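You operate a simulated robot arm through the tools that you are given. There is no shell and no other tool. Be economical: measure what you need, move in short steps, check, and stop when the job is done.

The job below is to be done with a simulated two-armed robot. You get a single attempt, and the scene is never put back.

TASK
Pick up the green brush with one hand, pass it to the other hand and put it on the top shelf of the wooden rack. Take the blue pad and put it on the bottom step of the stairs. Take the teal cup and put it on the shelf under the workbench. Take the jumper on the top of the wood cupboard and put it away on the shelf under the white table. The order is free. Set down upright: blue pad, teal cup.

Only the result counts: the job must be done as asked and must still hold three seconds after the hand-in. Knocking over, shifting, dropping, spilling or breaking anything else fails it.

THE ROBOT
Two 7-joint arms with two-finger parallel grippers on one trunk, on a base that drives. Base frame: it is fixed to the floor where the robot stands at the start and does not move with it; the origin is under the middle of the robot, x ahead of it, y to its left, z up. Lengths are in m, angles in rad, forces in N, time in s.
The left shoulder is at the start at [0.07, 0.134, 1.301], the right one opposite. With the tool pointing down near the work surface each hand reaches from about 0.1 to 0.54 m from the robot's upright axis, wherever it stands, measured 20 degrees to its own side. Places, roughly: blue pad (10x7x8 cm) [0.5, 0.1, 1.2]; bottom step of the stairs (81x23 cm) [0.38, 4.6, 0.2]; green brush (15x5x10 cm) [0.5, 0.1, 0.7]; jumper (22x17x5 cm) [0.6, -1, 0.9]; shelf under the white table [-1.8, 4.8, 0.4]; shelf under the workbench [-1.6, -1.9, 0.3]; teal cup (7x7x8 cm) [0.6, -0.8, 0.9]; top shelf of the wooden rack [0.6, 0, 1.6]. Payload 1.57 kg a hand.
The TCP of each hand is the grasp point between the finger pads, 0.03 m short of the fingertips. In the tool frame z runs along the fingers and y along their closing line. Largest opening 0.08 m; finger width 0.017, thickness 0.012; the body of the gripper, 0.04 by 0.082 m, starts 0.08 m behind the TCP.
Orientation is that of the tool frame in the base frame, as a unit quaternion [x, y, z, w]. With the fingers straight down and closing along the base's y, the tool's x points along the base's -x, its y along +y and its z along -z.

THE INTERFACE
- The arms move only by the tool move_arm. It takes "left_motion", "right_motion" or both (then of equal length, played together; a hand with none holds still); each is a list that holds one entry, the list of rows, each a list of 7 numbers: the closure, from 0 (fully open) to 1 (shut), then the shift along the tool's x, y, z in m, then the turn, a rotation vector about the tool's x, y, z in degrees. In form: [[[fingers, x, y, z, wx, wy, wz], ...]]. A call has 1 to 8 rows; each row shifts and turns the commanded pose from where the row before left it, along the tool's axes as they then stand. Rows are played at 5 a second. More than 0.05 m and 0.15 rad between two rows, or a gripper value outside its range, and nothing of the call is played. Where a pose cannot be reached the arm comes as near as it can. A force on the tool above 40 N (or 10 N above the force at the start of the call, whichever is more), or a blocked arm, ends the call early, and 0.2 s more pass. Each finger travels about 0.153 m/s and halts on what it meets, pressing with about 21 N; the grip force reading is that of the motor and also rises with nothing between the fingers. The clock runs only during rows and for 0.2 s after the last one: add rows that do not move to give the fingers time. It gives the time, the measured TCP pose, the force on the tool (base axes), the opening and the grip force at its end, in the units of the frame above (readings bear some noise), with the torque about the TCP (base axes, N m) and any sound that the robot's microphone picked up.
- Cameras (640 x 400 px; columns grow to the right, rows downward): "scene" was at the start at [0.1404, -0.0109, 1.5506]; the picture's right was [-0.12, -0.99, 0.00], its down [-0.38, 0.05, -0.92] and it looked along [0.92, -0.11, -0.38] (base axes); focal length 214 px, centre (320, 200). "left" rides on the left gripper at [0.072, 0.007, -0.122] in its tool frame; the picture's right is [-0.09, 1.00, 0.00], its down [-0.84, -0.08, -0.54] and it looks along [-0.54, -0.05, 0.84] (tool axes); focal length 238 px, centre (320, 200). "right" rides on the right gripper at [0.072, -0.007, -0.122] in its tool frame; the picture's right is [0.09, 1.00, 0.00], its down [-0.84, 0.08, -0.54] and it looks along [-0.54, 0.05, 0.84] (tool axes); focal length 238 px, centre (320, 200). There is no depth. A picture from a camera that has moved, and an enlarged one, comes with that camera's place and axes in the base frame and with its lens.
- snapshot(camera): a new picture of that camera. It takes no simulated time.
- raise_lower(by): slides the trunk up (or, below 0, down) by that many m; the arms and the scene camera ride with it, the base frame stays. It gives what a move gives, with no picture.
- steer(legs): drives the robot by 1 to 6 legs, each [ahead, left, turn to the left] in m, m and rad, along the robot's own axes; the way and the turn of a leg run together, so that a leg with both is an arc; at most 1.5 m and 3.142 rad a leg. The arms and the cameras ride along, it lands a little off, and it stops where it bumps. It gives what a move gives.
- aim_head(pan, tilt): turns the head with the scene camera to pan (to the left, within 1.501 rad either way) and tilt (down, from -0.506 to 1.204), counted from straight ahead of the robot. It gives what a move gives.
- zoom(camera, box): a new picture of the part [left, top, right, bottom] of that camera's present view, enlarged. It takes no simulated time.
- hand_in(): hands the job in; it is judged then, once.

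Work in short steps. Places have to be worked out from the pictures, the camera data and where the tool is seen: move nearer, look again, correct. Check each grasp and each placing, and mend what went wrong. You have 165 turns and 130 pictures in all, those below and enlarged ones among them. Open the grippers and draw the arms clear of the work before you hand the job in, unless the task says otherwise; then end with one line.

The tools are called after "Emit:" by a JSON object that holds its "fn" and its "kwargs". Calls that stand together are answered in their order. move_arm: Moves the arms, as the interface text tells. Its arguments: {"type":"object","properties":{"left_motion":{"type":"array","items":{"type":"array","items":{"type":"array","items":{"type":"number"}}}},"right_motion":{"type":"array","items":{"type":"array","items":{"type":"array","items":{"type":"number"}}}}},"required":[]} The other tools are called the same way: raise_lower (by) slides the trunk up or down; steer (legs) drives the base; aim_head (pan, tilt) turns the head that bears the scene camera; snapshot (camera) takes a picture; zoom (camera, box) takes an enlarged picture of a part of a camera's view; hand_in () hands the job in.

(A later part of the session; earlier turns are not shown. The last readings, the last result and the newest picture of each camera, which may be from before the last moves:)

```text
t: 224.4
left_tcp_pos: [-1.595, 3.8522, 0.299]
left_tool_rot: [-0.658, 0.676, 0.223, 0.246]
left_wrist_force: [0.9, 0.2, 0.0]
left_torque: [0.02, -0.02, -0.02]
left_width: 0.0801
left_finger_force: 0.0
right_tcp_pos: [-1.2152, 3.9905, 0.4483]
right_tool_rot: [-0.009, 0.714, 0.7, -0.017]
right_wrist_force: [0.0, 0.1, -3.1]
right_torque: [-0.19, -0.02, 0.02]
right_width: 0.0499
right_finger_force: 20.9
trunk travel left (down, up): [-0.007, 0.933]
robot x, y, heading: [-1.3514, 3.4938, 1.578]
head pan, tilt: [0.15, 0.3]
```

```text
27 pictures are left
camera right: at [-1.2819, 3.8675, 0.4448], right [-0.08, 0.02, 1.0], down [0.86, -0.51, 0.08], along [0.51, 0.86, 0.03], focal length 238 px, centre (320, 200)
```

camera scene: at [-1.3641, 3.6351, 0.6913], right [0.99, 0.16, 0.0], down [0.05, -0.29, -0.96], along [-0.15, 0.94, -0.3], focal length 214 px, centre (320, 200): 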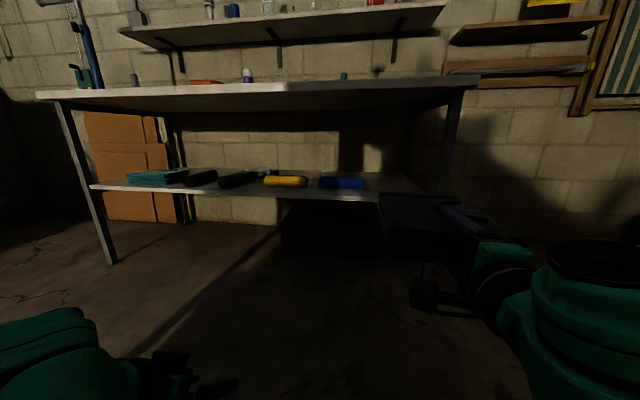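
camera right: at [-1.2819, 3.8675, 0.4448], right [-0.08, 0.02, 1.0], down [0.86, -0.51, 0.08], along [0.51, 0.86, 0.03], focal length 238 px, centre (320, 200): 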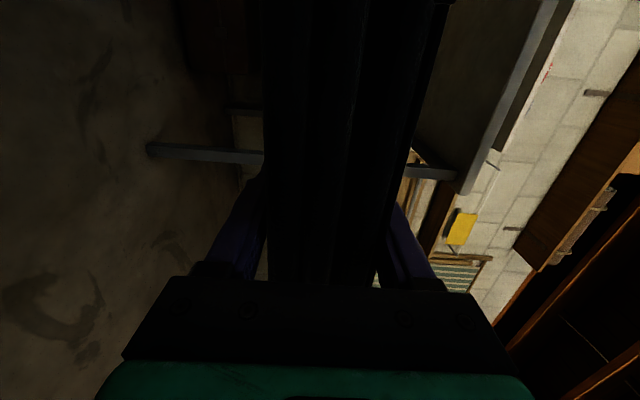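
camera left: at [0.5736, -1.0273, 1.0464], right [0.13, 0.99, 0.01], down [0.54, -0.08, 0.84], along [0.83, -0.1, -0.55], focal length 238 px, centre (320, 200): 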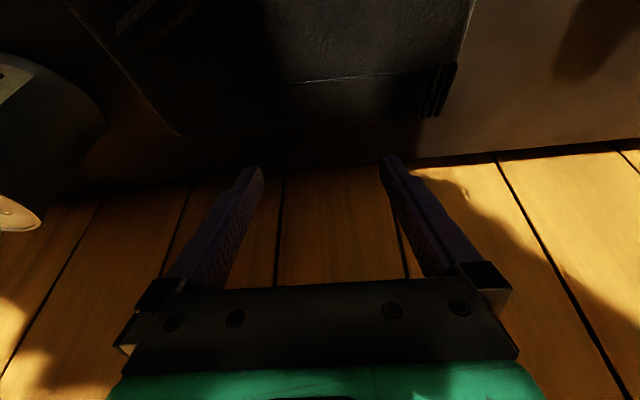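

To fix the shelf's height I enlarge its front edge from this camera height.

Emit:
{"fn": "zoom", "kwargs": {"camera": "scene", "box": [300, 150, 460, 250]}}

```text
4.00 times, centred on (380, 200) of scene
camera zoom: at [-1.3641, 3.6351, 0.6913], right [0.99, 0.16, 0.0], down [0.05, -0.29, -0.96], along [-0.15, 0.94, -0.3], focal length 858 px, centre (80, 200)
```

zoom: 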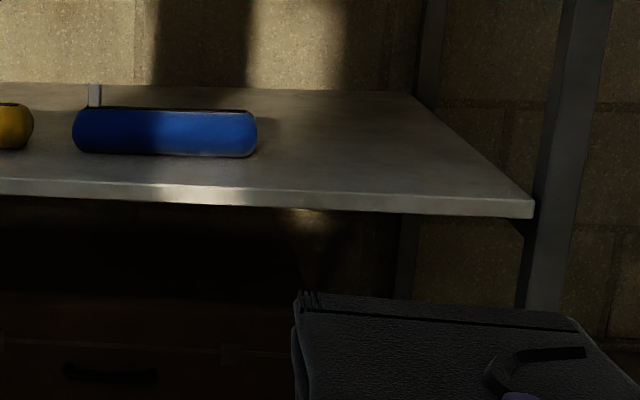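

Triangulated: shelf top z≈0.448, front edge y≈4.465, right end x≈−1.062; blue item ends at x≈−1.31. I raise to z≈0.505 and bring TCP to (−1.19, 4.42).

Emit:
{"fn": "raise_lower", "kwargs": {"by": 0.06}}

Emit:
{"fn": "steer", "kwargs": {"legs": [[0, -0.025, 0], [0.43, 0, 0]]}}

Emit:
{"fn": "aim_head", "kwargs": {"pan": -0.1, "tilt": 0.4}}

Emit:
{"fn": "snapshot", "kwargs": {"camera": "scene"}}

```text
t: 225.4
left_tcp_pos: [-1.5952, 3.8517, 0.359]
left_tool_rot: [-0.657, 0.677, 0.222, 0.246]
left_wrist_force: [0.0, 0.7, 0.1]
left_torque: [0.02, -0.01, 0.0]
left_width: 0.0799
left_finger_force: 0.1
right_tcp_pos: [-1.2144, 3.9914, 0.5089]
right_tool_rot: [-0.009, 0.714, 0.7, -0.016]
right_wrist_force: [-1.2, 0.6, -3.7]
right_torque: [-0.17, -0.02, -0.01]
right_width: 0.0499
right_finger_force: 20.6
trunk travel left (down, up): [-0.067, 0.873]
robot x, y, heading: [-1.3461, 3.4906, 1.582]
head pan, tilt: [0.15, 0.3]
```

```text
t: 228.5
left_tcp_pos: [-1.574, 4.2949, 0.3586]
left_tool_rot: [-0.657, 0.677, 0.222, 0.246]
left_wrist_force: [0.6, 0.2, -0.1]
left_torque: [0.01, -0.02, -0.02]
left_width: 0.0799
left_finger_force: 0.1
right_tcp_pos: [-1.1926, 4.433, 0.5084]
right_tool_rot: [-0.009, 0.714, 0.7, -0.017]
right_wrist_force: [-0.2, 1.0, -3.5]
right_torque: [-0.21, 0.01, 0.02]
right_width: 0.0498
right_finger_force: 21.0
trunk travel left (down, up): [-0.067, 0.873]
robot x, y, heading: [-1.3245, 3.935, 1.577]
head pan, tilt: [0.15, 0.3]
```

```text
t: 229.3
left_tcp_pos: [-1.572, 4.294, 0.3592]
left_tool_rot: [-0.657, 0.677, 0.222, 0.246]
left_wrist_force: [0.5, -0.1, 0.0]
left_torque: [-0.02, 0.01, 0.01]
left_width: 0.08
left_finger_force: 0.2
right_tcp_pos: [-1.1938, 4.4339, 0.5093]
right_tool_rot: [-0.008, 0.714, 0.7, -0.018]
right_wrist_force: [-0.2, 0.0, -2.9]
right_torque: [-0.22, -0.05, 0.05]
right_width: 0.0499
right_finger_force: 21.3
trunk travel left (down, up): [-0.067, 0.873]
robot x, y, heading: [-1.328, 3.9378, 1.571]
head pan, tilt: [-0.099, 0.4]
```

```text
25 pictures are left
camera scene: at [-1.3193, 4.0772, 0.7421], right [1.0, -0.09, 0.0], down [-0.04, -0.39, -0.92], along [0.08, 0.92, -0.39], focal length 214 px, centre (320, 200)
```

scene: 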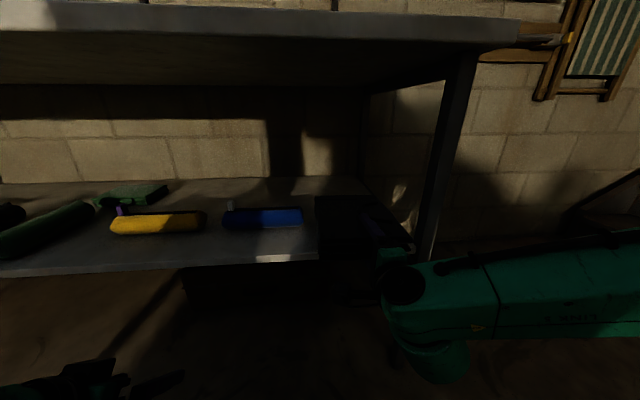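

The jumper hovers over the free space. I lower the trunk in small steps and watch the force.

Emit:
{"fn": "raise_lower", "kwargs": {"by": -0.03}}

Emit:
{"fn": "zoom", "kwargs": {"camera": "scene", "box": [260, 160, 460, 285]}}

```text
t: 230.0
left_tcp_pos: [-1.5744, 4.2939, 0.3286]
left_tool_rot: [-0.658, 0.677, 0.222, 0.246]
left_wrist_force: [-0.3, -0.4, -1.2]
left_torque: [0.02, 0.02, 0.0]
left_width: 0.0798
left_finger_force: 0.0
right_tcp_pos: [-1.192, 4.4338, 0.4783]
right_tool_rot: [-0.01, 0.713, 0.701, -0.017]
right_wrist_force: [-0.1, 1.4, -2.0]
right_torque: [0.08, -0.13, -0.01]
right_width: 0.0497
right_finger_force: 21.1
trunk travel left (down, up): [-0.037, 0.903]
robot x, y, heading: [-1.3262, 3.9336, 1.573]
head pan, tilt: [-0.099, 0.4]
```

```text
3.20 times, centred on (360, 222) of scene
camera zoom: at [-1.3192, 4.0771, 0.712], right [1.0, -0.09, 0.0], down [-0.04, -0.39, -0.92], along [0.09, 0.92, -0.39], focal length 686 px, centre (192, 128)
```

zoom: 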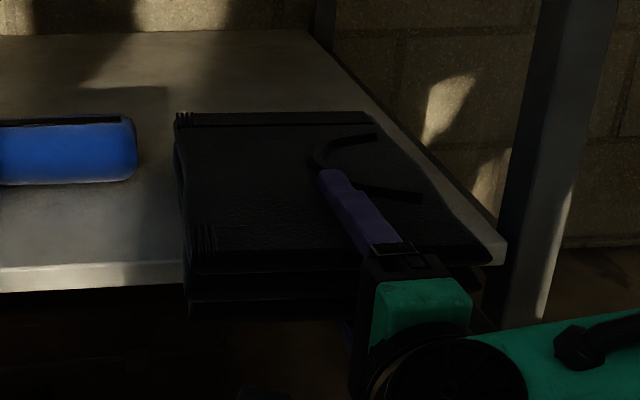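

The torque changed: its far side has touched the shelf. I lower 4 mm more and open the right hand.

Emit:
{"fn": "raise_lower", "kwargs": {"by": -0.004}}

Emit:
{"fn": "move_arm", "kwargs": {"right_motion": [[[0.35, 0, 0, 0, 0, 0, 0], [0.15, 0, 0, 0, 0, 0, 0], [0, 0, 0, 0, 0, 0, 0], [0, 0, 0, 0, 0, 0, 0]]]}}

Emit:
{"fn": "zoom", "kwargs": {"camera": "scene", "box": [260, 160, 460, 285]}}

```text
t: 230.6
left_tcp_pos: [-1.5737, 4.2938, 0.3242]
left_tool_rot: [-0.657, 0.676, 0.223, 0.247]
left_wrist_force: [0.2, 0.0, -0.2]
left_torque: [-0.03, 0.02, -0.01]
left_width: 0.0802
left_finger_force: 0.1
right_tcp_pos: [-1.1929, 4.4335, 0.4771]
right_tool_rot: [-0.01, 0.711, 0.703, -0.017]
right_wrist_force: [1.3, 2.4, 5.1]
right_torque: [1.37, -0.75, 0.11]
right_width: 0.0499
right_finger_force: 20.5
trunk travel left (down, up): [-0.033, 0.907]
robot x, y, heading: [-1.3261, 3.9353, 1.581]
head pan, tilt: [-0.099, 0.4]
```

```text
t: 231.6
left_tcp_pos: [-1.5734, 4.294, 0.3245]
left_tool_rot: [-0.657, 0.677, 0.222, 0.246]
left_wrist_force: [-0.8, 0.2, 0.2]
left_torque: [-0.01, -0.02, 0.01]
left_width: 0.0798
left_finger_force: 0.0
right_tcp_pos: [-1.1925, 4.4329, 0.4755]
right_tool_rot: [-0.01, 0.714, 0.7, -0.017]
right_wrist_force: [0.7, 0.7, 1.1]
right_torque: [0.02, -0.02, -0.02]
right_width: 0.0798
right_finger_force: 0.1
trunk travel left (down, up): [-0.033, 0.907]
robot x, y, heading: [-1.3261, 3.936, 1.578]
head pan, tilt: [-0.099, 0.4]
```

```text
3.20 times, centred on (360, 222) of scene
camera zoom: at [-1.3193, 4.0769, 0.7081], right [1.0, -0.09, 0.0], down [-0.04, -0.39, -0.92], along [0.09, 0.92, -0.39], focal length 686 px, centre (192, 128)
```

zoom: 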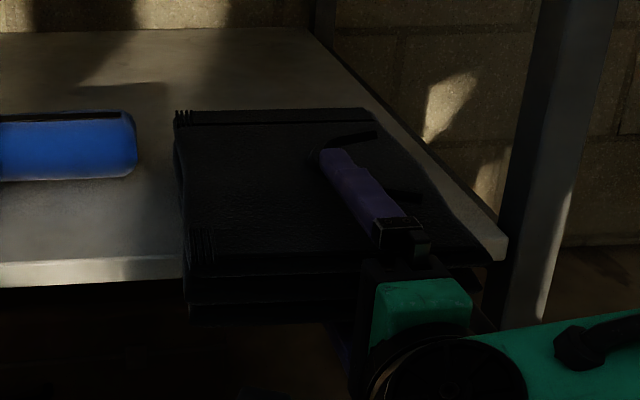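

The jumper lies level on the shelf with its front overhanging. I withdraw, close the fingers, and push it inward with a short drive.

Emit:
{"fn": "move_arm", "kwargs": {"right_motion": [[[0, 0, 0, -0.04, 0, 0, 0], [0, 0, 0, -0.04, 0, 0, 0], [0.5, 0, 0, 0, 0, 0, 0], [1, 0, 0, 0, 0, 0, 0], [1, 0, 0, 0, 0, 0, 0], [1, 0, 0, 0, 0, 0, 0]]]}}

Emit:
{"fn": "steer", "kwargs": {"legs": [[0.06, 0, 0]]}}

Emit:
{"fn": "snapshot", "kwargs": {"camera": "scene"}}

```text
t: 233.0
left_tcp_pos: [-1.5719, 4.2939, 0.3244]
left_tool_rot: [-0.657, 0.677, 0.222, 0.246]
left_wrist_force: [0.1, -0.2, -1.1]
left_torque: [0.01, 0.03, 0.0]
left_width: 0.0797
left_finger_force: 0.0
right_tcp_pos: [-1.1944, 4.4025, 0.4801]
right_tool_rot: [-0.008, 0.715, 0.699, -0.017]
right_wrist_force: [0.7, -0.1, 0.1]
right_torque: [-0.26, -0.05, -0.01]
right_width: 0.05
right_finger_force: 21.0
right hand out of reach, approached as far as the arm can: row 1, 2
trunk travel left (down, up): [-0.033, 0.907]
robot x, y, heading: [-1.3244, 3.938, 1.581]
head pan, tilt: [-0.099, 0.4]
```

```text
t: 233.9
left_tcp_pos: [-1.5723, 4.3309, 0.3244]
left_tool_rot: [-0.656, 0.678, 0.223, 0.247]
left_wrist_force: [-0.2, -0.6, -0.4]
left_torque: [-0.02, -0.01, -0.03]
left_width: 0.0801
left_finger_force: 0.1
right_tcp_pos: [-1.1947, 4.4365, 0.4807]
right_tool_rot: [-0.007, 0.714, 0.7, -0.016]
right_wrist_force: [1.3, -13.1, 5.5]
right_torque: [-0.38, -0.09, -0.09]
right_width: 0.05
right_finger_force: 21.1
trunk travel left (down, up): [-0.033, 0.907]
robot x, y, heading: [-1.3305, 3.9681, 1.577]
head pan, tilt: [-0.099, 0.4]
stopped in leg 1: the force on the tool passed its limit (the readings are from after the stop); the commanded pose is now the measured one
```

```text
22 pictures are left
camera scene: at [-1.3193, 4.113, 0.7084], right [1.0, -0.09, 0.0], down [-0.04, -0.39, -0.92], along [0.09, 0.92, -0.39], focal length 214 px, centre (320, 200)
```

scene: 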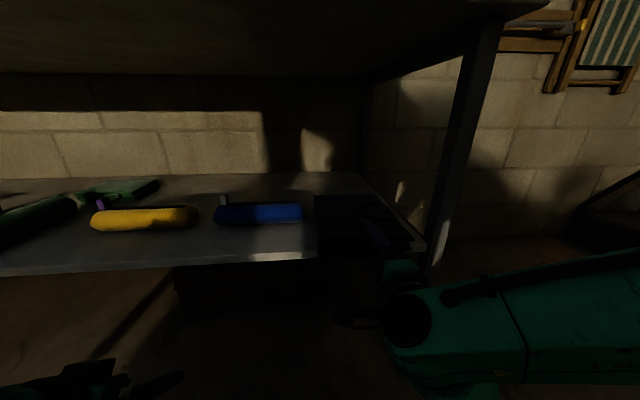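

The hand couldn't retract far enough and re-gripped the jumper (0.05), moving it 3 cm in; no harm. I open, back the base off, close, and then push.

Emit:
{"fn": "move_arm", "kwargs": {"right_motion": [[[0.3, 0, 0, 0, 0, 0, 0], [0, 0, 0, 0, 0, 0, 0], [0, 0, 0, 0, 0, 0, 0]]]}}

Emit:
{"fn": "steer", "kwargs": {"legs": [[-0.13, 0, 0]]}}

Emit:
{"fn": "move_arm", "kwargs": {"right_motion": [[[0.5, 0, 0, 0, 0, 0, 0], [1, 0, 0, 0, 0, 0, 0], [1, 0, 0, 0, 0, 0, 0], [1, 0, 0, 0, 0, 0, 0]]]}}

Emit:
{"fn": "steer", "kwargs": {"legs": [[0.145, 0, 0]]}}

Emit:
{"fn": "zoom", "kwargs": {"camera": "scene", "box": [260, 160, 460, 285]}}

```text
t: 234.7
left_tcp_pos: [-1.5718, 4.3319, 0.3245]
left_tool_rot: [-0.656, 0.678, 0.222, 0.247]
left_wrist_force: [-0.3, 0.3, 0.2]
left_torque: [-0.01, 0.0, -0.02]
left_width: 0.08
left_finger_force: 0.0
right_tcp_pos: [-1.1943, 4.4369, 0.4785]
right_tool_rot: [-0.008, 0.716, 0.697, -0.016]
right_wrist_force: [1.5, -14.4, 1.3]
right_torque: [-0.57, 0.02, -0.12]
right_width: 0.0796
right_finger_force: 0.1
trunk travel left (down, up): [-0.033, 0.907]
robot x, y, heading: [-1.3272, 3.9687, 1.577]
head pan, tilt: [-0.099, 0.4]
```

```text
t: 236.0
left_tcp_pos: [-1.5728, 4.2043, 0.3245]
left_tool_rot: [-0.657, 0.677, 0.222, 0.246]
left_wrist_force: [-0.1, -0.3, -0.2]
left_torque: [-0.01, -0.02, -0.02]
left_width: 0.0803
left_finger_force: 0.0
right_tcp_pos: [-1.1941, 4.3091, 0.4777]
right_tool_rot: [-0.008, 0.715, 0.698, -0.015]
right_wrist_force: [0.2, -0.7, 0.3]
right_torque: [-0.01, 0.02, 0.01]
right_width: 0.08
right_finger_force: 0.1
trunk travel left (down, up): [-0.033, 0.907]
robot x, y, heading: [-1.3263, 3.8433, 1.576]
head pan, tilt: [-0.099, 0.4]
```

```text
t: 237.0
left_tcp_pos: [-1.5724, 4.2049, 0.323]
left_tool_rot: [-0.657, 0.678, 0.222, 0.246]
left_wrist_force: [0.4, -0.1, 0.4]
left_torque: [0.02, 0.01, 0.01]
left_width: 0.0801
left_finger_force: 0.0
right_tcp_pos: [-1.1943, 4.3093, 0.4793]
right_tool_rot: [-0.007, 0.716, 0.698, -0.016]
right_wrist_force: [0.1, -0.7, 0.3]
right_torque: [-0.02, -0.02, -0.01]
right_width: 0.0001
right_finger_force: 21.1
trunk travel left (down, up): [-0.033, 0.907]
robot x, y, heading: [-1.3259, 3.8459, 1.575]
head pan, tilt: [-0.099, 0.4]
```

```text
t: 238.3
left_tcp_pos: [-1.5731, 4.3472, 0.3243]
left_tool_rot: [-0.657, 0.677, 0.223, 0.247]
left_wrist_force: [0.9, -0.2, -0.2]
left_torque: [0.0, -0.02, 0.0]
left_width: 0.0799
left_finger_force: 0.1
right_tcp_pos: [-1.1965, 4.452, 0.4794]
right_tool_rot: [-0.009, 0.716, 0.698, -0.016]
right_wrist_force: [0.9, 0.0, -0.5]
right_torque: [-0.03, 0.01, 0.0]
right_width: 0.0
right_finger_force: 20.7
trunk travel left (down, up): [-0.033, 0.907]
robot x, y, heading: [-1.3303, 3.9838, 1.578]
head pan, tilt: [-0.099, 0.4]
```

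```text
3.20 times, centred on (360, 222) of scene
camera zoom: at [-1.3195, 4.1297, 0.7081], right [1.0, -0.09, 0.0], down [-0.04, -0.39, -0.92], along [0.09, 0.92, -0.39], focal length 686 px, centre (192, 128)
```

zoom: 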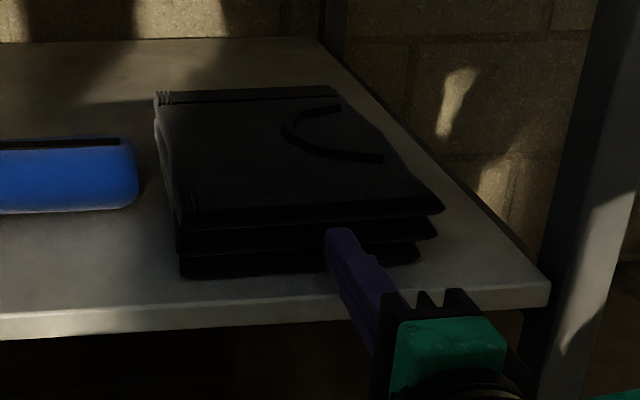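

The jumper is completely on the shelf, clear of the blue item. Now the pad: I back off and return down the aisle to the rack.

Emit:
{"fn": "steer", "kwargs": {"legs": [[-0.5, 0, 0], [0, -0.85, 0], [-1.5, 0, 0], [-1.5, 0, 0], [-0.54, 0, 0], [0, 0, -1.574]]}}

Emit:
{"fn": "raise_lower", "kwargs": {"by": 0.4}}

Emit:
{"fn": "raise_lower", "kwargs": {"by": 0.3}}

Emit:
{"fn": "move_arm", "kwargs": {"left_motion": [[[0, -0.02, 0, 0, 0, 0, -8], [0, 0, 0, 0, 0, 0, -8], [0, 0, 0, 0, 0, 0, -8], [0, 0, 0, 0, 0, 0, -8], [0, 0, 0, 0, 0, 0, -8], [0, 0, 0, 0, 0, 0, -8], [0, 0, 0, 0, 0, 0, -8], [0, 0, 0, 0, 0, 0, -8]]]}}

```text
t: 265.8
left_tcp_pos: [-0.1332, 0.2343, 0.3247]
left_tool_rot: [0.014, 0.943, -0.018, 0.332]
left_wrist_force: [-0.1, -0.2, -0.6]
left_torque: [0.02, 0.02, 0.05]
left_width: 0.0801
left_finger_force: 0.1
right_tcp_pos: [-0.0266, -0.143, 0.4791]
right_tool_rot: [0.5, 0.512, 0.506, 0.482]
right_wrist_force: [-0.1, -0.3, -0.2]
right_torque: [-0.01, 0.03, 0.03]
right_width: 0.0
right_finger_force: 20.9
trunk travel left (down, up): [-0.033, 0.907]
robot x, y, heading: [-0.4929, -0.0131, 0.007]
head pan, tilt: [-0.099, 0.4]
```

```text
t: 269.6
left_tcp_pos: [-0.1327, 0.2338, 0.7249]
left_tool_rot: [0.014, 0.943, -0.017, 0.331]
left_wrist_force: [0.5, 0.6, 0.2]
left_torque: [0.02, 0.03, 0.01]
left_width: 0.08
left_finger_force: 0.1
right_tcp_pos: [-0.0276, -0.1446, 0.8791]
right_tool_rot: [0.499, 0.512, 0.506, 0.482]
right_wrist_force: [-0.6, -0.4, 0.3]
right_torque: [-0.02, 0.02, 0.01]
right_width: 0.0
right_finger_force: 21.2
trunk travel left (down, up): [-0.433, 0.507]
robot x, y, heading: [-0.4898, -0.0107, 0.008]
head pan, tilt: [-0.099, 0.4]
```

```text
t: 272.6
left_tcp_pos: [-0.1343, 0.2342, 1.0252]
left_tool_rot: [0.013, 0.943, -0.017, 0.331]
left_wrist_force: [0.5, -1.0, 0.1]
left_torque: [0.01, 0.0, 0.0]
left_width: 0.0801
left_finger_force: 0.1
right_tcp_pos: [-0.0272, -0.1432, 1.1787]
right_tool_rot: [0.499, 0.512, 0.505, 0.483]
right_wrist_force: [0.4, 0.3, 0.4]
right_torque: [0.02, 0.0, -0.02]
right_width: 0.0001
right_finger_force: 20.6
trunk travel left (down, up): [-0.733, 0.207]
robot x, y, heading: [-0.4949, -0.0142, 0.012]
head pan, tilt: [-0.099, 0.4]
```

```text
t: 274.4
left_tcp_pos: [-0.1186, 0.234, 1.037]
left_tool_rot: [-0.489, 0.807, -0.19, 0.271]
left_wrist_force: [-0.3, -0.2, 0.0]
left_torque: [0.02, -0.02, 0.0]
left_width: 0.0801
left_finger_force: 0.0
right_tcp_pos: [-0.0283, -0.1451, 1.1792]
right_tool_rot: [0.5, 0.512, 0.506, 0.482]
right_wrist_force: [0.5, -0.4, 0.4]
right_torque: [-0.03, -0.01, 0.01]
right_width: 0.0
right_finger_force: 20.8
trunk travel left (down, up): [-0.733, 0.207]
robot x, y, heading: [-0.4938, -0.0162, 0.004]
head pan, tilt: [-0.099, 0.4]
```

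Left hand is rolled 64°. I finish the roll, pitch it toward horizontal while raising/extending, and simultaneously lift and retract the right hand.

Emit:
{"fn": "move_arm", "kwargs": {"left_motion": [[[0, 0, 0, 0, 0, 0, -8.5], [0, 0, 0, 0, 0, 0, -8.5], [0, 0, 0, 0, 0, 0, -8.5], [0, 0, -0.0415, -0.0115, 8, 0, 0], [0, 0, -0.0427, -0.0056, 8, 0, 0], [0, 0, -0.043, 0.0005, 8, 0, 0], [0, 0, -0.0425, 0.0064, 0, 0, 0], [0, 0, -0.0425, 0.0064, 0, 0, 0]]], "right_motion": [[[0, 0, 0.03, -0.02, 0, 0, 0], [0, 0, 0.03, -0.02, 0, 0, 0], [0, 0, 0.03, -0.02, 0, 0, 0], [0, 0, 0.03, -0.02, 0, 0, 0], [0, 0, 0.03, -0.02, 0, 0, 0], [0, 0, 0, 0, 0, 0, 0], [0, 0, 0, 0, 0, 0, 0], [0, 0, 0, 0, 0, 0, 0]]]}}

Emit:
{"fn": "aim_head", "kwargs": {"pan": 0.1, "tilt": 0.3}}

Emit:
{"fn": "snapshot", "kwargs": {"camera": "scene"}}

```text
t: 276.2
left_tcp_pos: [0.0095, 0.2312, 1.2093]
left_tool_rot: [-0.594, 0.614, -0.38, 0.354]
left_wrist_force: [-0.3, 0.1, 0.0]
left_torque: [0.05, 0.07, -0.01]
left_width: 0.08
left_finger_force: 0.0
right_tcp_pos: [-0.1136, -0.1478, 1.336]
right_tool_rot: [0.5, 0.513, 0.506, 0.481]
right_wrist_force: [0.7, -0.7, -0.5]
right_torque: [0.01, 0.03, 0.0]
right_width: 0.0802
right_finger_force: 0.0
right hand out of reach, approached as far as the arm can: row 1
trunk travel left (down, up): [-0.733, 0.207]
robot x, y, heading: [-0.4897, -0.0101, 0.012]
head pan, tilt: [-0.099, 0.4]
```

```text
t: 276.9
left_tcp_pos: [0.0081, 0.231, 1.2105]
left_tool_rot: [-0.594, 0.614, -0.381, 0.354]
left_wrist_force: [-0.8, 0.2, 0.2]
left_torque: [0.01, 0.04, 0.0]
left_width: 0.0799
left_finger_force: 0.1
right_tcp_pos: [-0.1177, -0.1459, 1.3363]
right_tool_rot: [0.5, 0.512, 0.506, 0.481]
right_wrist_force: [-0.3, 0.2, 0.2]
right_torque: [0.0, 0.0, 0.01]
right_width: 0.0801
right_finger_force: 0.0
trunk travel left (down, up): [-0.733, 0.207]
robot x, y, heading: [-0.4915, -0.0126, 0.013]
head pan, tilt: [0.099, 0.3]
```

```text
20 pictures are left
camera scene: at [-0.3518, -0.0034, 1.4174], right [0.11, -0.99, 0.0], down [-0.29, -0.03, -0.96], along [0.95, 0.1, -0.3], focal length 214 px, centre (320, 200)
```

scene: 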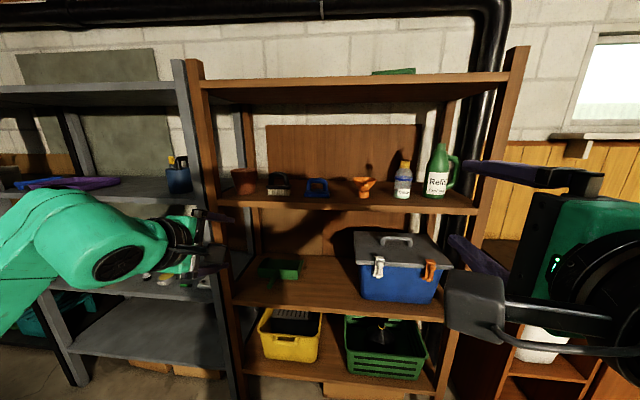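

I enlarge the pad to get the handle's position.

Emit:
{"fn": "zoom", "kwargs": {"camera": "scene", "box": [280, 165, 360, 215]}}

```text
8.00 times, centred on (320, 190) of scene
camera zoom: at [-0.3518, -0.0034, 1.4174], right [0.11, -0.99, 0.0], down [-0.29, -0.03, -0.96], along [0.95, 0.1, -0.3], focal length 1716 px, centre (320, 280)
```

zoom: 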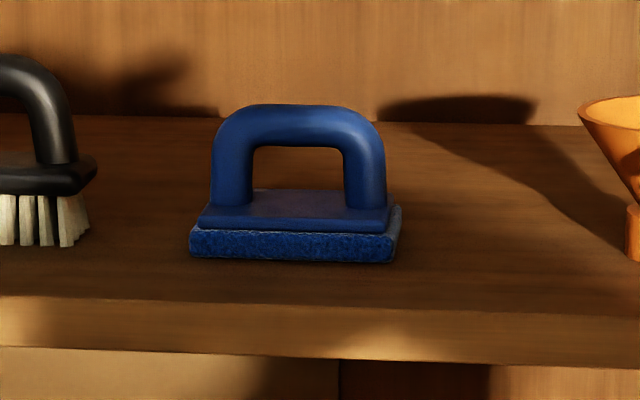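

Pad: bar centre ≈(0.462, 0.094, 1.239), 2 cm thick, loop gap ~2.3 cm. I pitch the left hand to ~15° below horizontal, narrow the fingers to 3 cm, raise, and align with a strafe and a drive.

Emit:
{"fn": "move_arm", "kwargs": {"left_motion": [[[0.625, 0, -0.02, -0.007, 6, 0, 0], [0.625, 0, -0.02, -0.006, 6, 0, 0], [0.625, 0, -0.015, -0.004, 0, 0, 0], [0.625, 0, 0, 0, 0, 0, 0]]]}}

Emit:
{"fn": "steer", "kwargs": {"legs": [[0, -0.138, -0.01], [0.34, 0, 0]]}}

Emit:
{"fn": "snapshot", "kwargs": {"camera": "left"}}

```text
t: 277.9
left_tcp_pos: [0.0137, 0.23, 1.2694]
left_tool_rot: [-0.553, 0.571, -0.443, 0.415]
left_wrist_force: [0.0, -1.0, -0.3]
left_torque: [-0.01, -0.02, 0.0]
left_width: 0.0302
left_finger_force: 0.0
right_tcp_pos: [-0.1162, -0.1467, 1.3373]
right_tool_rot: [0.5, 0.512, 0.507, 0.481]
right_wrist_force: [-0.1, 0.4, 0.1]
right_torque: [0.0, -0.02, 0.01]
right_width: 0.08
right_finger_force: 0.1
trunk travel left (down, up): [-0.733, 0.207]
robot x, y, heading: [-0.4923, -0.0153, 0.012]
head pan, tilt: [0.099, 0.3]
```

```text
t: 281.1
left_tcp_pos: [0.3615, 0.0856, 1.2693]
left_tool_rot: [-0.55, 0.573, -0.446, 0.412]
left_wrist_force: [-1.1, -0.2, -0.6]
left_torque: [0.04, 0.02, 0.0]
left_width: 0.0301
left_finger_force: 0.0
right_tcp_pos: [0.2269, -0.2896, 1.3373]
right_tool_rot: [0.503, 0.509, 0.503, 0.485]
right_wrist_force: [0.2, -0.1, -0.3]
right_torque: [-0.03, -0.03, -0.01]
right_width: 0.0798
right_finger_force: 0.0
trunk travel left (down, up): [-0.733, 0.207]
robot x, y, heading: [-0.1443, -0.1507, -0.005]
head pan, tilt: [0.099, 0.3]
```

```text
18 pictures are left
camera left: at [0.2365, 0.02, 1.2966], right [-0.26, 0.09, -0.96], down [-0.45, 0.87, 0.2], along [0.85, 0.49, -0.18], focal length 238 px, centre (320, 200)
```

left: 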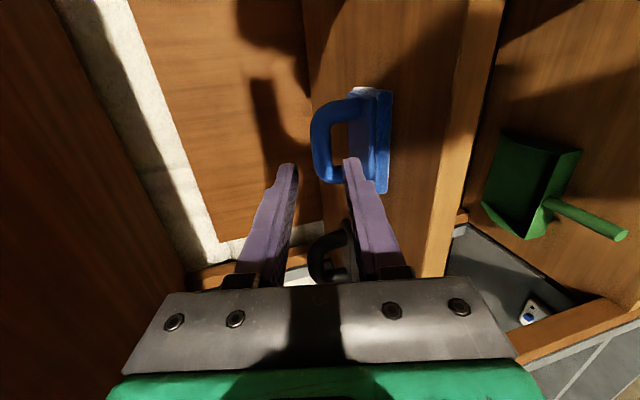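

Handle confirmed at (0.462, 0.089, 1.241). I correct 1 cm sideways and advance 0.055 m, then check.

Emit:
{"fn": "move_arm", "kwargs": {"left_motion": [[[0.625, -0.0095, 0.002, 0.015, 0, 0, 0], [0.625, 0, 0, 0.02, 0, 0, 0], [0.625, 0, 0, 0.02, 0, 0, 0], [0.625, 0, 0, 0, 0, 0, 0]]]}}

Emit:
{"fn": "snapshot", "kwargs": {"camera": "left"}}

```text
t: 282.1
left_tcp_pos: [0.4139, 0.0936, 1.2547]
left_tool_rot: [-0.549, 0.574, -0.446, 0.412]
left_wrist_force: [-0.2, 0.5, -0.3]
left_torque: [-0.01, -0.03, 0.01]
left_width: 0.0301
left_finger_force: 0.1
right_tcp_pos: [0.2284, -0.2888, 1.3374]
right_tool_rot: [0.502, 0.509, 0.503, 0.485]
right_wrist_force: [0.3, -0.2, -0.3]
right_torque: [0.04, -0.02, -0.01]
right_width: 0.0802
right_finger_force: 0.0
trunk travel left (down, up): [-0.733, 0.207]
robot x, y, heading: [-0.1463, -0.1524, -0.002]
head pan, tilt: [0.099, 0.3]
```

```text
17 pictures are left
camera left: at [0.2895, 0.0275, 1.2812], right [-0.26, 0.09, -0.96], down [-0.45, 0.87, 0.2], along [0.85, 0.49, -0.18], focal length 238 px, centre (320, 200)
```

left: 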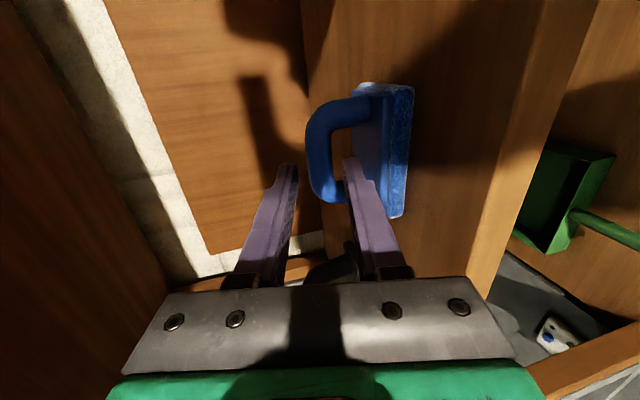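

The lower fingertip points into the loop. I advance the remaining 0.04 m in small steps.

Emit:
{"fn": "move_arm", "kwargs": {"left_motion": [[[0.625, 0, 0, 0.014, 0, 0, 0], [0.625, 0, 0, 0.014, 0, 0, 0], [0.625, 0, 0, 0.012, 0, 0, 0], [0.625, 0, 0, 0, 0, 0, 0]]]}}

Emit:
{"fn": "snapshot", "kwargs": {"camera": "left"}}

```text
t: 283.1
left_tcp_pos: [0.4536, 0.089, 1.2426]
left_tool_rot: [-0.55, 0.574, -0.446, 0.412]
left_wrist_force: [-0.1, -0.6, 0.7]
left_torque: [-0.02, 0.03, -0.02]
left_width: 0.0298
left_finger_force: 0.1
right_tcp_pos: [0.2281, -0.2895, 1.3362]
right_tool_rot: [0.503, 0.509, 0.503, 0.485]
right_wrist_force: [0.0, 0.6, 0.8]
right_torque: [-0.02, -0.03, 0.0]
right_width: 0.0799
right_finger_force: 0.1
trunk travel left (down, up): [-0.733, 0.207]
robot x, y, heading: [-0.1504, -0.1569, -0.004]
head pan, tilt: [0.099, 0.3]
```

```text
16 pictures are left
camera left: at [0.3285, 0.0238, 1.2689], right [-0.26, 0.09, -0.96], down [-0.45, 0.87, 0.2], along [0.85, 0.49, -0.18], focal length 238 px, centre (320, 200)
```

left: 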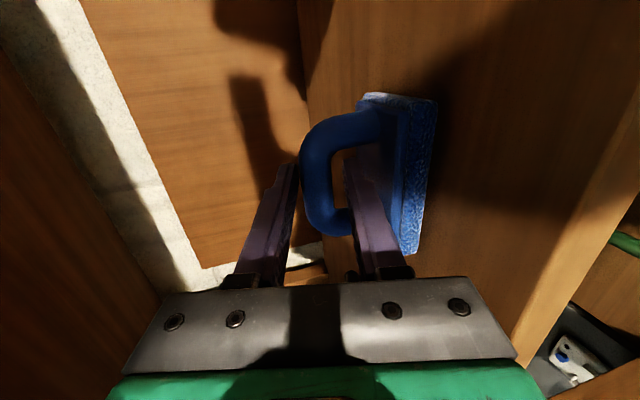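

The bar is between the fingers with the lower finger in the loop. I close and lift 2 cm by the trunk.

Emit:
{"fn": "move_arm", "kwargs": {"left_motion": [[[0.8, 0, 0, 0.005, 0, 0, 0], [1, 0, 0, 0, 0, 0, 0], [1, 0, 0, 0, 0, 0, 0], [1, 0, 0, 0, 0, 0, 0]]]}}

Emit:
{"fn": "raise_lower", "kwargs": {"by": 0.06}}

Emit:
{"fn": "snapshot", "kwargs": {"camera": "left"}}

```text
t: 284.1
left_tcp_pos: [0.4555, 0.0909, 1.2442]
left_tool_rot: [-0.55, 0.572, -0.448, 0.412]
left_wrist_force: [1.5, 1.5, 14.3]
left_torque: [0.04, -0.22, 0.01]
left_width: 0.0198
left_finger_force: 20.9
right_tcp_pos: [0.2266, -0.2894, 1.3381]
right_tool_rot: [0.503, 0.509, 0.503, 0.485]
right_wrist_force: [0.1, 0.0, 0.1]
right_torque: [0.02, 0.01, -0.01]
right_width: 0.0799
right_finger_force: 0.0
trunk travel left (down, up): [-0.733, 0.207]
robot x, y, heading: [-0.1478, -0.1522, 0.002]
head pan, tilt: [0.099, 0.3]
```

```text
t: 285.1
left_tcp_pos: [0.4587, 0.0899, 1.2999]
left_tool_rot: [-0.551, 0.575, -0.445, 0.41]
left_wrist_force: [0.5, 0.5, -1.0]
left_torque: [0.04, 0.01, -0.02]
left_width: 0.0199
left_finger_force: 21.3
right_tcp_pos: [0.229, -0.2901, 1.3969]
right_tool_rot: [0.503, 0.51, 0.502, 0.484]
right_wrist_force: [0.1, -0.7, 0.6]
right_torque: [0.0, 0.04, 0.0]
right_width: 0.0802
right_finger_force: 0.1
trunk travel left (down, up): [-0.793, 0.147]
robot x, y, heading: [-0.1468, -0.1547, -0.004]
head pan, tilt: [0.099, 0.3]
```

```text
15 pictures are left
camera left: at [0.3345, 0.0234, 1.3269], right [-0.26, 0.09, -0.96], down [-0.45, 0.87, 0.2], along [0.85, 0.49, -0.18], focal length 238 px, centre (320, 200)
```

left: 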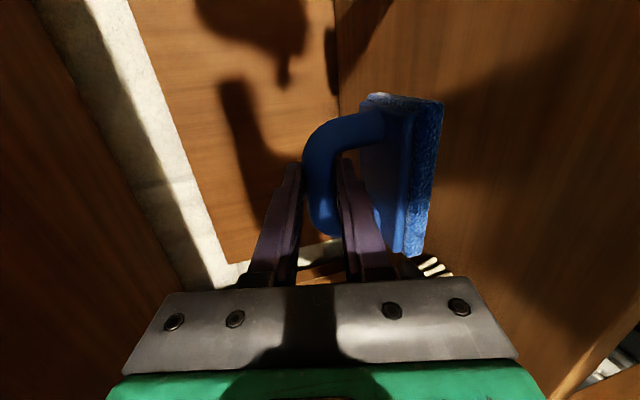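

The pad is held (0.020 m on the bar). I back out, turn north and drive up the aisle toward the stairs.

Emit:
{"fn": "steer", "kwargs": {"legs": [[-0.36, 0, 0], [0, 0, 1.571], [1.5, 0, 0], [1.45, 0, 0]]}}

Emit:
{"fn": "aim_head", "kwargs": {"pan": -0.4, "tilt": 0.5}}

Emit:
{"fn": "snapshot", "kwargs": {"camera": "scene"}}

```text
t: 305.0
left_tcp_pos: [-0.7396, 3.3931, 1.3011]
left_tool_rot: [0.795, -0.022, 0.028, -0.606]
left_wrist_force: [0.6, 0.4, -0.4]
left_torque: [0.01, 0.0, 0.0]
left_width: 0.0198
left_finger_force: 21.2
right_tcp_pos: [-0.3637, 3.1595, 1.3969]
right_tool_rot: [0.001, 0.716, 0.698, -0.008]
right_wrist_force: [0.0, -0.1, -0.2]
right_torque: [-0.01, 0.0, 0.02]
right_width: 0.0801
right_finger_force: 0.1
trunk travel left (down, up): [-0.793, 0.147]
robot x, y, heading: [-0.5091, 2.7877, 1.553]
head pan, tilt: [0.099, 0.3]
```

```text
t: 306.0
left_tcp_pos: [-0.7402, 3.3953, 1.3004]
left_tool_rot: [0.795, -0.023, 0.028, -0.606]
left_wrist_force: [-0.5, -1.2, -0.7]
left_torque: [-0.01, 0.01, 0.03]
left_width: 0.0198
left_finger_force: 20.8
right_tcp_pos: [-0.3624, 3.1601, 1.3963]
right_tool_rot: [0.001, 0.716, 0.698, -0.008]
right_wrist_force: [-0.5, 0.2, 0.1]
right_torque: [0.02, 0.01, 0.0]
right_width: 0.0801
right_finger_force: 0.1
trunk travel left (down, up): [-0.793, 0.147]
robot x, y, heading: [-0.5104, 2.7871, 1.553]
head pan, tilt: [-0.4, 0.499]
```

```text
14 pictures are left
camera scene: at [-0.4694, 2.921, 1.459], right [0.91, -0.4, 0.0], down [-0.19, -0.44, -0.88], along [0.35, 0.8, -0.48], focal length 214 px, centre (320, 200)
```

scene: 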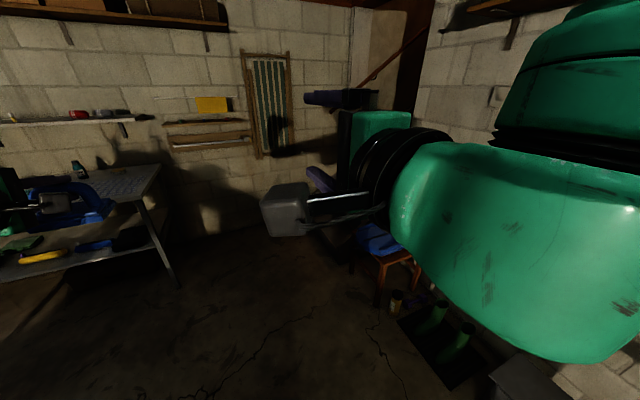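

The right arm blocks the view; the handrail suggests the stairs rise toward +x at y≈4.6 (stool at y≈3.7). I drive 0.75 m ahead, turn to face +x and look.

Emit:
{"fn": "steer", "kwargs": {"legs": [[0.8, 0.1, 0], [0, 0, -1.553]]}}

Emit:
{"fn": "aim_head", "kwargs": {"pan": 0.35, "tilt": 0.5}}

Emit:
{"fn": "snapshot", "kwargs": {"camera": "scene"}}

```text
t: 314.1
left_tcp_pos: [0.0011, 3.8489, 1.3014]
left_tool_rot: [-0.553, 0.571, -0.443, 0.415]
left_wrist_force: [-0.2, -0.1, -1.0]
left_torque: [0.0, 0.02, 0.03]
left_width: 0.0196
left_finger_force: 20.8
right_tcp_pos: [-0.2237, 3.4671, 1.3968]
right_tool_rot: [0.5, 0.511, 0.506, 0.482]
right_wrist_force: [0.2, 0.1, -0.1]
right_torque: [-0.02, 0.0, 0.03]
right_width: 0.08
right_finger_force: 0.0
trunk travel left (down, up): [-0.793, 0.147]
robot x, y, heading: [-0.6012, 3.6017, 0.009]
head pan, tilt: [-0.4, 0.499]
```

```text
t: 315.2
left_tcp_pos: [0.0007, 3.8486, 1.3]
left_tool_rot: [-0.554, 0.57, -0.443, 0.414]
left_wrist_force: [-0.4, 0.1, -0.4]
left_torque: [-0.01, 0.01, 0.02]
left_width: 0.02
left_finger_force: 20.7
right_tcp_pos: [-0.2256, 3.4671, 1.3954]
right_tool_rot: [0.5, 0.512, 0.506, 0.482]
right_wrist_force: [0.4, 0.9, 0.4]
right_torque: [0.0, 0.03, 0.01]
right_width: 0.0799
right_finger_force: 0.1
trunk travel left (down, up): [-0.793, 0.147]
robot x, y, heading: [-0.6021, 3.6007, 0.009]
head pan, tilt: [0.351, 0.499]
```

```text
13 pictures are left
camera scene: at [-0.4673, 3.632, 1.459], right [0.35, -0.94, 0.0], down [-0.45, -0.17, -0.88], along [0.82, 0.31, -0.48], focal length 214 px, centre (320, 200)
```

scene: 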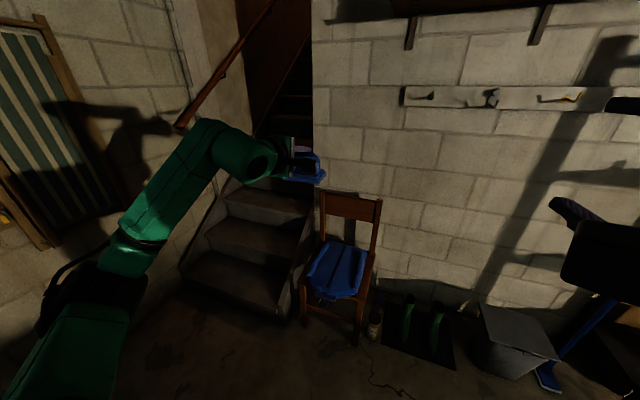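

The bottom step spans x≈0.26–0.49, y≈4.15–5.0, z≈0.2. I strafe left 0.6 m and lower the trunk fully to bring the pad down in front of it.

Emit:
{"fn": "steer", "kwargs": {"legs": [[0, 0.6, -0.009]]}}

Emit:
{"fn": "raise_lower", "kwargs": {"by": -0.4}}

Emit:
{"fn": "raise_lower", "kwargs": {"by": -0.38}}

Emit:
{"fn": "move_arm", "kwargs": {"left_motion": [[[1, 0, 0.036, 0.009, 0, 0, 0], [1, 0, 0.036, 0.009, 0, 0, 0], [1, 0, 0.036, 0.009, 0, 0, 0], [1, 0, 0.036, 0.009, 0, 0, 0], [1, 0, 0, 0, 0, 0, 0]]]}}

```text
t: 318.6
left_tcp_pos: [0.003, 4.4292, 1.3021]
left_tool_rot: [-0.55, 0.575, -0.445, 0.412]
left_wrist_force: [-0.1, 0.4, -0.9]
left_torque: [-0.01, 0.0, -0.01]
left_width: 0.0201
left_finger_force: 21.1
right_tcp_pos: [-0.2264, 4.0502, 1.3957]
right_tool_rot: [0.503, 0.509, 0.503, 0.485]
right_wrist_force: [0.4, -1.0, -0.5]
right_torque: [0.0, 0.0, 0.03]
right_width: 0.08
right_finger_force: 0.2
trunk travel left (down, up): [-0.793, 0.147]
robot x, y, heading: [-0.6056, 4.1905, -0.003]
head pan, tilt: [0.351, 0.499]
```

```text
t: 322.4
left_tcp_pos: [0.0044, 4.4305, 0.9002]
left_tool_rot: [-0.55, 0.574, -0.445, 0.411]
left_wrist_force: [-0.8, 0.0, -1.2]
left_torque: [-0.01, 0.04, -0.01]
left_width: 0.0198
left_finger_force: 20.7
right_tcp_pos: [-0.2278, 4.0524, 0.997]
right_tool_rot: [0.504, 0.508, 0.502, 0.486]
right_wrist_force: [-1.2, 1.0, 0.3]
right_torque: [0.02, -0.02, 0.0]
right_width: 0.08
right_finger_force: 0.1
trunk travel left (down, up): [-0.393, 0.547]
robot x, y, heading: [-0.603, 4.1893, -0.006]
head pan, tilt: [0.351, 0.499]
```

```text
t: 326.1
left_tcp_pos: [0.0034, 4.4305, 0.5207]
left_tool_rot: [-0.549, 0.574, -0.446, 0.412]
left_wrist_force: [-1.0, 0.8, 0.0]
left_torque: [0.02, 0.02, 0.02]
left_width: 0.0199
left_finger_force: 20.9
right_tcp_pos: [-0.2263, 4.051, 0.6164]
right_tool_rot: [0.504, 0.509, 0.503, 0.484]
right_wrist_force: [0.1, -0.7, -0.1]
right_torque: [0.06, -0.01, 0.0]
right_width: 0.0801
right_finger_force: 0.1
trunk travel left (down, up): [-0.013, 0.927]
robot x, y, heading: [-0.5997, 4.1899, -0.003]
head pan, tilt: [0.351, 0.499]
```

```text
t: 327.3
left_tcp_pos: [-0.0002, 4.4279, 0.3722]
left_tool_rot: [-0.549, 0.574, -0.446, 0.412]
left_wrist_force: [-0.5, -0.2, -0.8]
left_torque: [0.02, -0.01, -0.02]
left_width: 0.0201
left_finger_force: 20.8
right_tcp_pos: [-0.2273, 4.0516, 0.617]
right_tool_rot: [0.503, 0.508, 0.503, 0.485]
right_wrist_force: [-0.4, -0.6, 0.2]
right_torque: [0.02, -0.02, 0.01]
right_width: 0.08
right_finger_force: 0.1
trunk travel left (down, up): [-0.013, 0.927]
robot x, y, heading: [-0.6009, 4.1884, -0.001]
head pan, tilt: [0.351, 0.499]
```

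Low reach works (z 0.372, pad bottom ≈0.31). I drive 0.3 m ahead over the step's front and look.

Emit:
{"fn": "steer", "kwargs": {"legs": [[0.3, 0, 0]]}}

Emit:
{"fn": "snapshot", "kwargs": {"camera": "scene"}}

```text
t: 329.3
left_tcp_pos: [0.2964, 4.4277, 0.3712]
left_tool_rot: [-0.55, 0.574, -0.446, 0.412]
left_wrist_force: [-0.9, 0.1, -0.9]
left_torque: [0.0, 0.0, 0.0]
left_width: 0.0196
left_finger_force: 20.6
right_tcp_pos: [0.0703, 4.0501, 0.6172]
right_tool_rot: [0.503, 0.509, 0.503, 0.485]
right_wrist_force: [0.3, 0.4, 1.0]
right_torque: [0.0, -0.01, -0.02]
right_width: 0.0802
right_finger_force: 0.0
trunk travel left (down, up): [-0.013, 0.927]
robot x, y, heading: [-0.303, 4.1898, -0.006]
head pan, tilt: [0.351, 0.499]
```

```text
12 pictures are left
camera scene: at [-0.1702, 4.2191, 0.679], right [0.34, -0.94, 0.0], down [-0.45, -0.16, -0.88], along [0.83, 0.3, -0.48], focal length 214 px, centre (320, 200)
```

scene: 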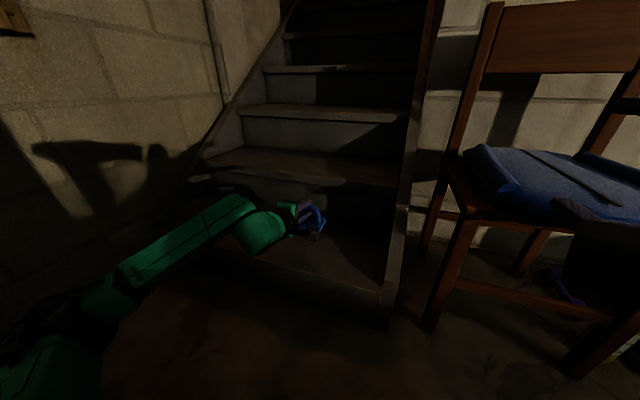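

Step front edge is at x≈0.245. I move 0.065 m further (pad centre x≈0.36) and lower 0.09 m.

Emit:
{"fn": "steer", "kwargs": {"legs": [[0.065, 0, 0]]}}

Emit:
{"fn": "move_arm", "kwargs": {"left_motion": [[[1, 0, 0.029, 0.008, 0, 0, 0], [1, 0, 0.029, 0.008, 0, 0, 0], [1, 0, 0.018, 0.005, 0, 0, 0], [1, 0, 0, 0, 0, 0, 0]]]}}

Emit:
{"fn": "zoom", "kwargs": {"camera": "scene", "box": [200, 140, 440, 320]}}

```text
t: 330.3
left_tcp_pos: [0.3628, 4.4265, 0.3721]
left_tool_rot: [-0.55, 0.574, -0.446, 0.411]
left_wrist_force: [0.4, 0.6, -0.7]
left_torque: [0.0, -0.03, 0.0]
left_width: 0.02
left_finger_force: 20.8
right_tcp_pos: [0.1347, 4.0513, 0.6157]
right_tool_rot: [0.503, 0.509, 0.503, 0.485]
right_wrist_force: [0.6, 0.1, -0.2]
right_torque: [-0.02, 0.04, -0.02]
right_width: 0.08
right_finger_force: 0.1
trunk travel left (down, up): [-0.013, 0.927]
robot x, y, heading: [-0.24, 4.1893, -0.005]
head pan, tilt: [0.351, 0.499]
```

```text
t: 331.3
left_tcp_pos: [0.3617, 4.4261, 0.2932]
left_tool_rot: [-0.55, 0.573, -0.446, 0.412]
left_wrist_force: [-0.3, 0.7, -0.2]
left_torque: [0.05, -0.01, 0.0]
left_width: 0.0199
left_finger_force: 21.1
right_tcp_pos: [0.1358, 4.051, 0.6158]
right_tool_rot: [0.503, 0.51, 0.504, 0.484]
right_wrist_force: [-0.1, 0.3, 1.0]
right_torque: [0.06, 0.0, -0.03]
right_width: 0.0799
right_finger_force: 0.1
trunk travel left (down, up): [-0.013, 0.927]
robot x, y, heading: [-0.2387, 4.1853, -0.006]
head pan, tilt: [0.351, 0.499]
```

```text
2.22 times, centred on (320, 230) of scene
camera zoom: at [-0.1052, 4.2188, 0.679], right [0.34, -0.94, 0.0], down [-0.45, -0.16, -0.88], along [0.83, 0.3, -0.48], focal length 477 px, centre (320, 133)
```

zoom: 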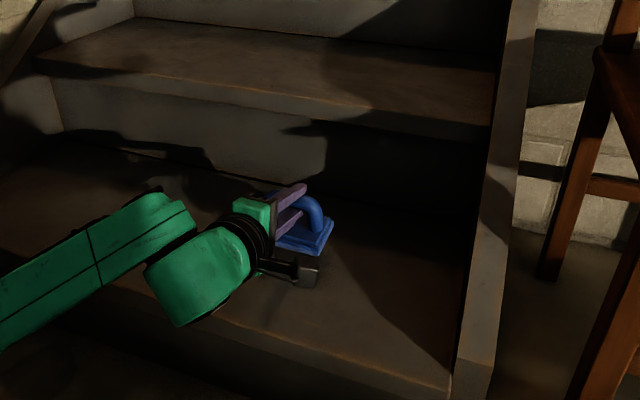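

The pad hovers mid-tread, ~2–3 cm above. I lower in small steps watching the force.

Emit:
{"fn": "move_arm", "kwargs": {"left_motion": [[[1, 0, 0.0045, 0.0012, 0, 0, 0], [1, 0, 0.0045, 0.0012, 0, 0, 0], [1, 0, 0.0045, 0.0012, 0, 0, 0], [1, 0, 0, 0, 0, 0, 0]]]}}

Emit:
{"fn": "move_arm", "kwargs": {"left_motion": [[[1, 0, 0.004, 0.001, 0, 0, 0], [1, 0, 0.004, 0.001, 0, 0, 0], [1, 0, 0, 0, 0, 0, 0]]]}}

```text
t: 332.3
left_tcp_pos: [0.3603, 4.4271, 0.2793]
left_tool_rot: [-0.55, 0.574, -0.445, 0.411]
left_wrist_force: [0.9, -0.7, -0.2]
left_torque: [0.0, 0.01, -0.03]
left_width: 0.0196
left_finger_force: 20.5
right_tcp_pos: [0.1353, 4.0517, 0.6148]
right_tool_rot: [0.503, 0.509, 0.503, 0.484]
right_wrist_force: [-0.1, 0.2, -0.3]
right_torque: [-0.04, 0.02, 0.0]
right_width: 0.0801
right_finger_force: 0.0
trunk travel left (down, up): [-0.013, 0.927]
robot x, y, heading: [-0.2401, 4.1915, -0.003]
head pan, tilt: [0.351, 0.499]
```

```text
t: 333.1
left_tcp_pos: [0.3624, 4.427, 0.2712]
left_tool_rot: [-0.55, 0.574, -0.445, 0.412]
left_wrist_force: [0.0, 0.4, -0.7]
left_torque: [0.01, 0.01, 0.02]
left_width: 0.0199
left_finger_force: 20.8
right_tcp_pos: [0.1359, 4.0511, 0.6157]
right_tool_rot: [0.503, 0.51, 0.503, 0.485]
right_wrist_force: [0.8, -0.1, -0.4]
right_torque: [-0.02, -0.02, -0.01]
right_width: 0.0799
right_finger_force: 0.1
trunk travel left (down, up): [-0.013, 0.927]
robot x, y, heading: [-0.2421, 4.1898, -0.006]
head pan, tilt: [0.351, 0.499]
```

No contact yet; further 3 mm steps.

Emit:
{"fn": "move_arm", "kwargs": {"left_motion": [[[1, 0, 0.003, 0.0008, 0, 0, 0], [1, 0, 0.003, 0.0008, 0, 0, 0], [1, 0, 0, 0, 0, 0, 0]]]}}

Emit:
{"fn": "move_arm", "kwargs": {"left_motion": [[[1, 0, 0.003, 0.0008, 0, 0, 0], [1, 0, 0.003, 0.0008, 0, 0, 0], [1, 0, 0, 0, 0, 0, 0]]]}}

Emit:
{"fn": "zoom", "kwargs": {"camera": "scene", "box": [270, 190, 370, 270]}}

```text
t: 333.9
left_tcp_pos: [0.3633, 4.426, 0.2646]
left_tool_rot: [-0.55, 0.574, -0.446, 0.411]
left_wrist_force: [0.5, 0.3, -1.3]
left_torque: [0.01, 0.03, 0.0]
left_width: 0.02
left_finger_force: 20.8
right_tcp_pos: [0.1363, 4.0506, 0.6172]
right_tool_rot: [0.503, 0.509, 0.503, 0.484]
right_wrist_force: [-0.1, -0.2, 0.1]
right_torque: [0.01, 0.02, -0.01]
right_width: 0.0798
right_finger_force: 0.0
trunk travel left (down, up): [-0.013, 0.927]
robot x, y, heading: [-0.2358, 4.1855, -0.0]
head pan, tilt: [0.351, 0.499]
```

```text
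t: 334.7
left_tcp_pos: [0.3621, 4.425, 0.2577]
left_tool_rot: [-0.55, 0.574, -0.445, 0.411]
left_wrist_force: [0.6, 0.0, -0.6]
left_torque: [0.0, -0.02, -0.01]
left_width: 0.0198
left_finger_force: 22.2
right_tcp_pos: [0.1358, 4.0512, 0.6166]
right_tool_rot: [0.503, 0.51, 0.502, 0.484]
right_wrist_force: [0.4, -0.5, 0.0]
right_torque: [-0.04, -0.04, -0.05]
right_width: 0.0799
right_finger_force: 0.0
trunk travel left (down, up): [-0.013, 0.927]
robot x, y, heading: [-0.2337, 4.1835, -0.004]
head pan, tilt: [0.351, 0.499]
```

```text
5.00 times, centred on (320, 230) of scene
camera zoom: at [-0.1052, 4.2188, 0.679], right [0.34, -0.94, 0.0], down [-0.45, -0.16, -0.88], along [0.83, 0.3, -0.48], focal length 1072 px, centre (320, 50)
```

zoom: 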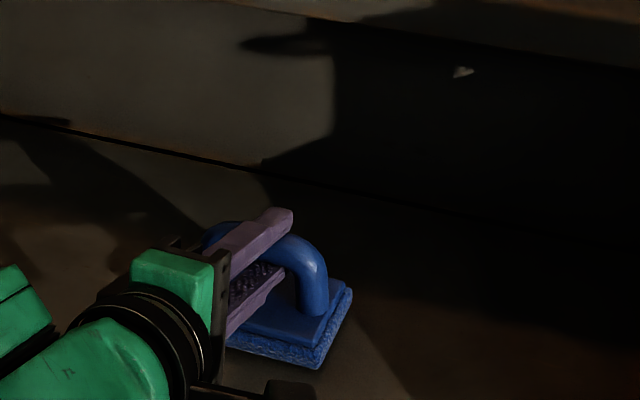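

Emit:
{"fn": "move_arm", "kwargs": {"left_motion": [[[1, 0, 0.003, 0.0008, 0, 0, 0], [1, 0, 0.003, 0.0008, 0, 0, 0], [1, 0, 0, 0, 0, 0, 0]]]}}

Emit:
{"fn": "move_arm", "kwargs": {"left_motion": [[[1, 0, 0.003, 0.0008, 0, 0, 0], [1, 0, 0.003, 0.0008, 0, 0, 0], [1, 0, 0, 0, 0, 0, 0]]]}}

```text
t: 335.5
left_tcp_pos: [0.362, 4.4251, 0.2541]
left_tool_rot: [-0.549, 0.573, -0.448, 0.412]
left_wrist_force: [1.2, -0.1, 4.7]
left_torque: [0.01, -0.12, -0.04]
left_width: 0.0198
left_finger_force: 20.5
right_tcp_pos: [0.1351, 4.0497, 0.6171]
right_tool_rot: [0.503, 0.51, 0.502, 0.485]
right_wrist_force: [-0.6, -0.5, 0.5]
right_torque: [-0.02, 0.01, 0.0]
right_width: 0.0801
right_finger_force: 0.0
trunk travel left (down, up): [-0.013, 0.927]
robot x, y, heading: [-0.2411, 4.1846, -0.004]
head pan, tilt: [0.351, 0.499]
```

```text
t: 336.3
left_tcp_pos: [0.3621, 4.4248, 0.2537]
left_tool_rot: [-0.547, 0.571, -0.449, 0.416]
left_wrist_force: [0.1, 3.0, 29.1]
left_torque: [-0.04, -0.53, -0.06]
left_width: 0.0203
left_finger_force: 20.7
right_tcp_pos: [0.1333, 4.05, 0.6185]
right_tool_rot: [0.502, 0.507, 0.505, 0.485]
right_wrist_force: [0.9, 0.4, 0.9]
right_torque: [0.02, 0.0, 0.03]
right_width: 0.0801
right_finger_force: 0.1
trunk travel left (down, up): [-0.013, 0.927]
robot x, y, heading: [-0.2384, 4.1858, -0.004]
head pan, tilt: [0.351, 0.499]
```

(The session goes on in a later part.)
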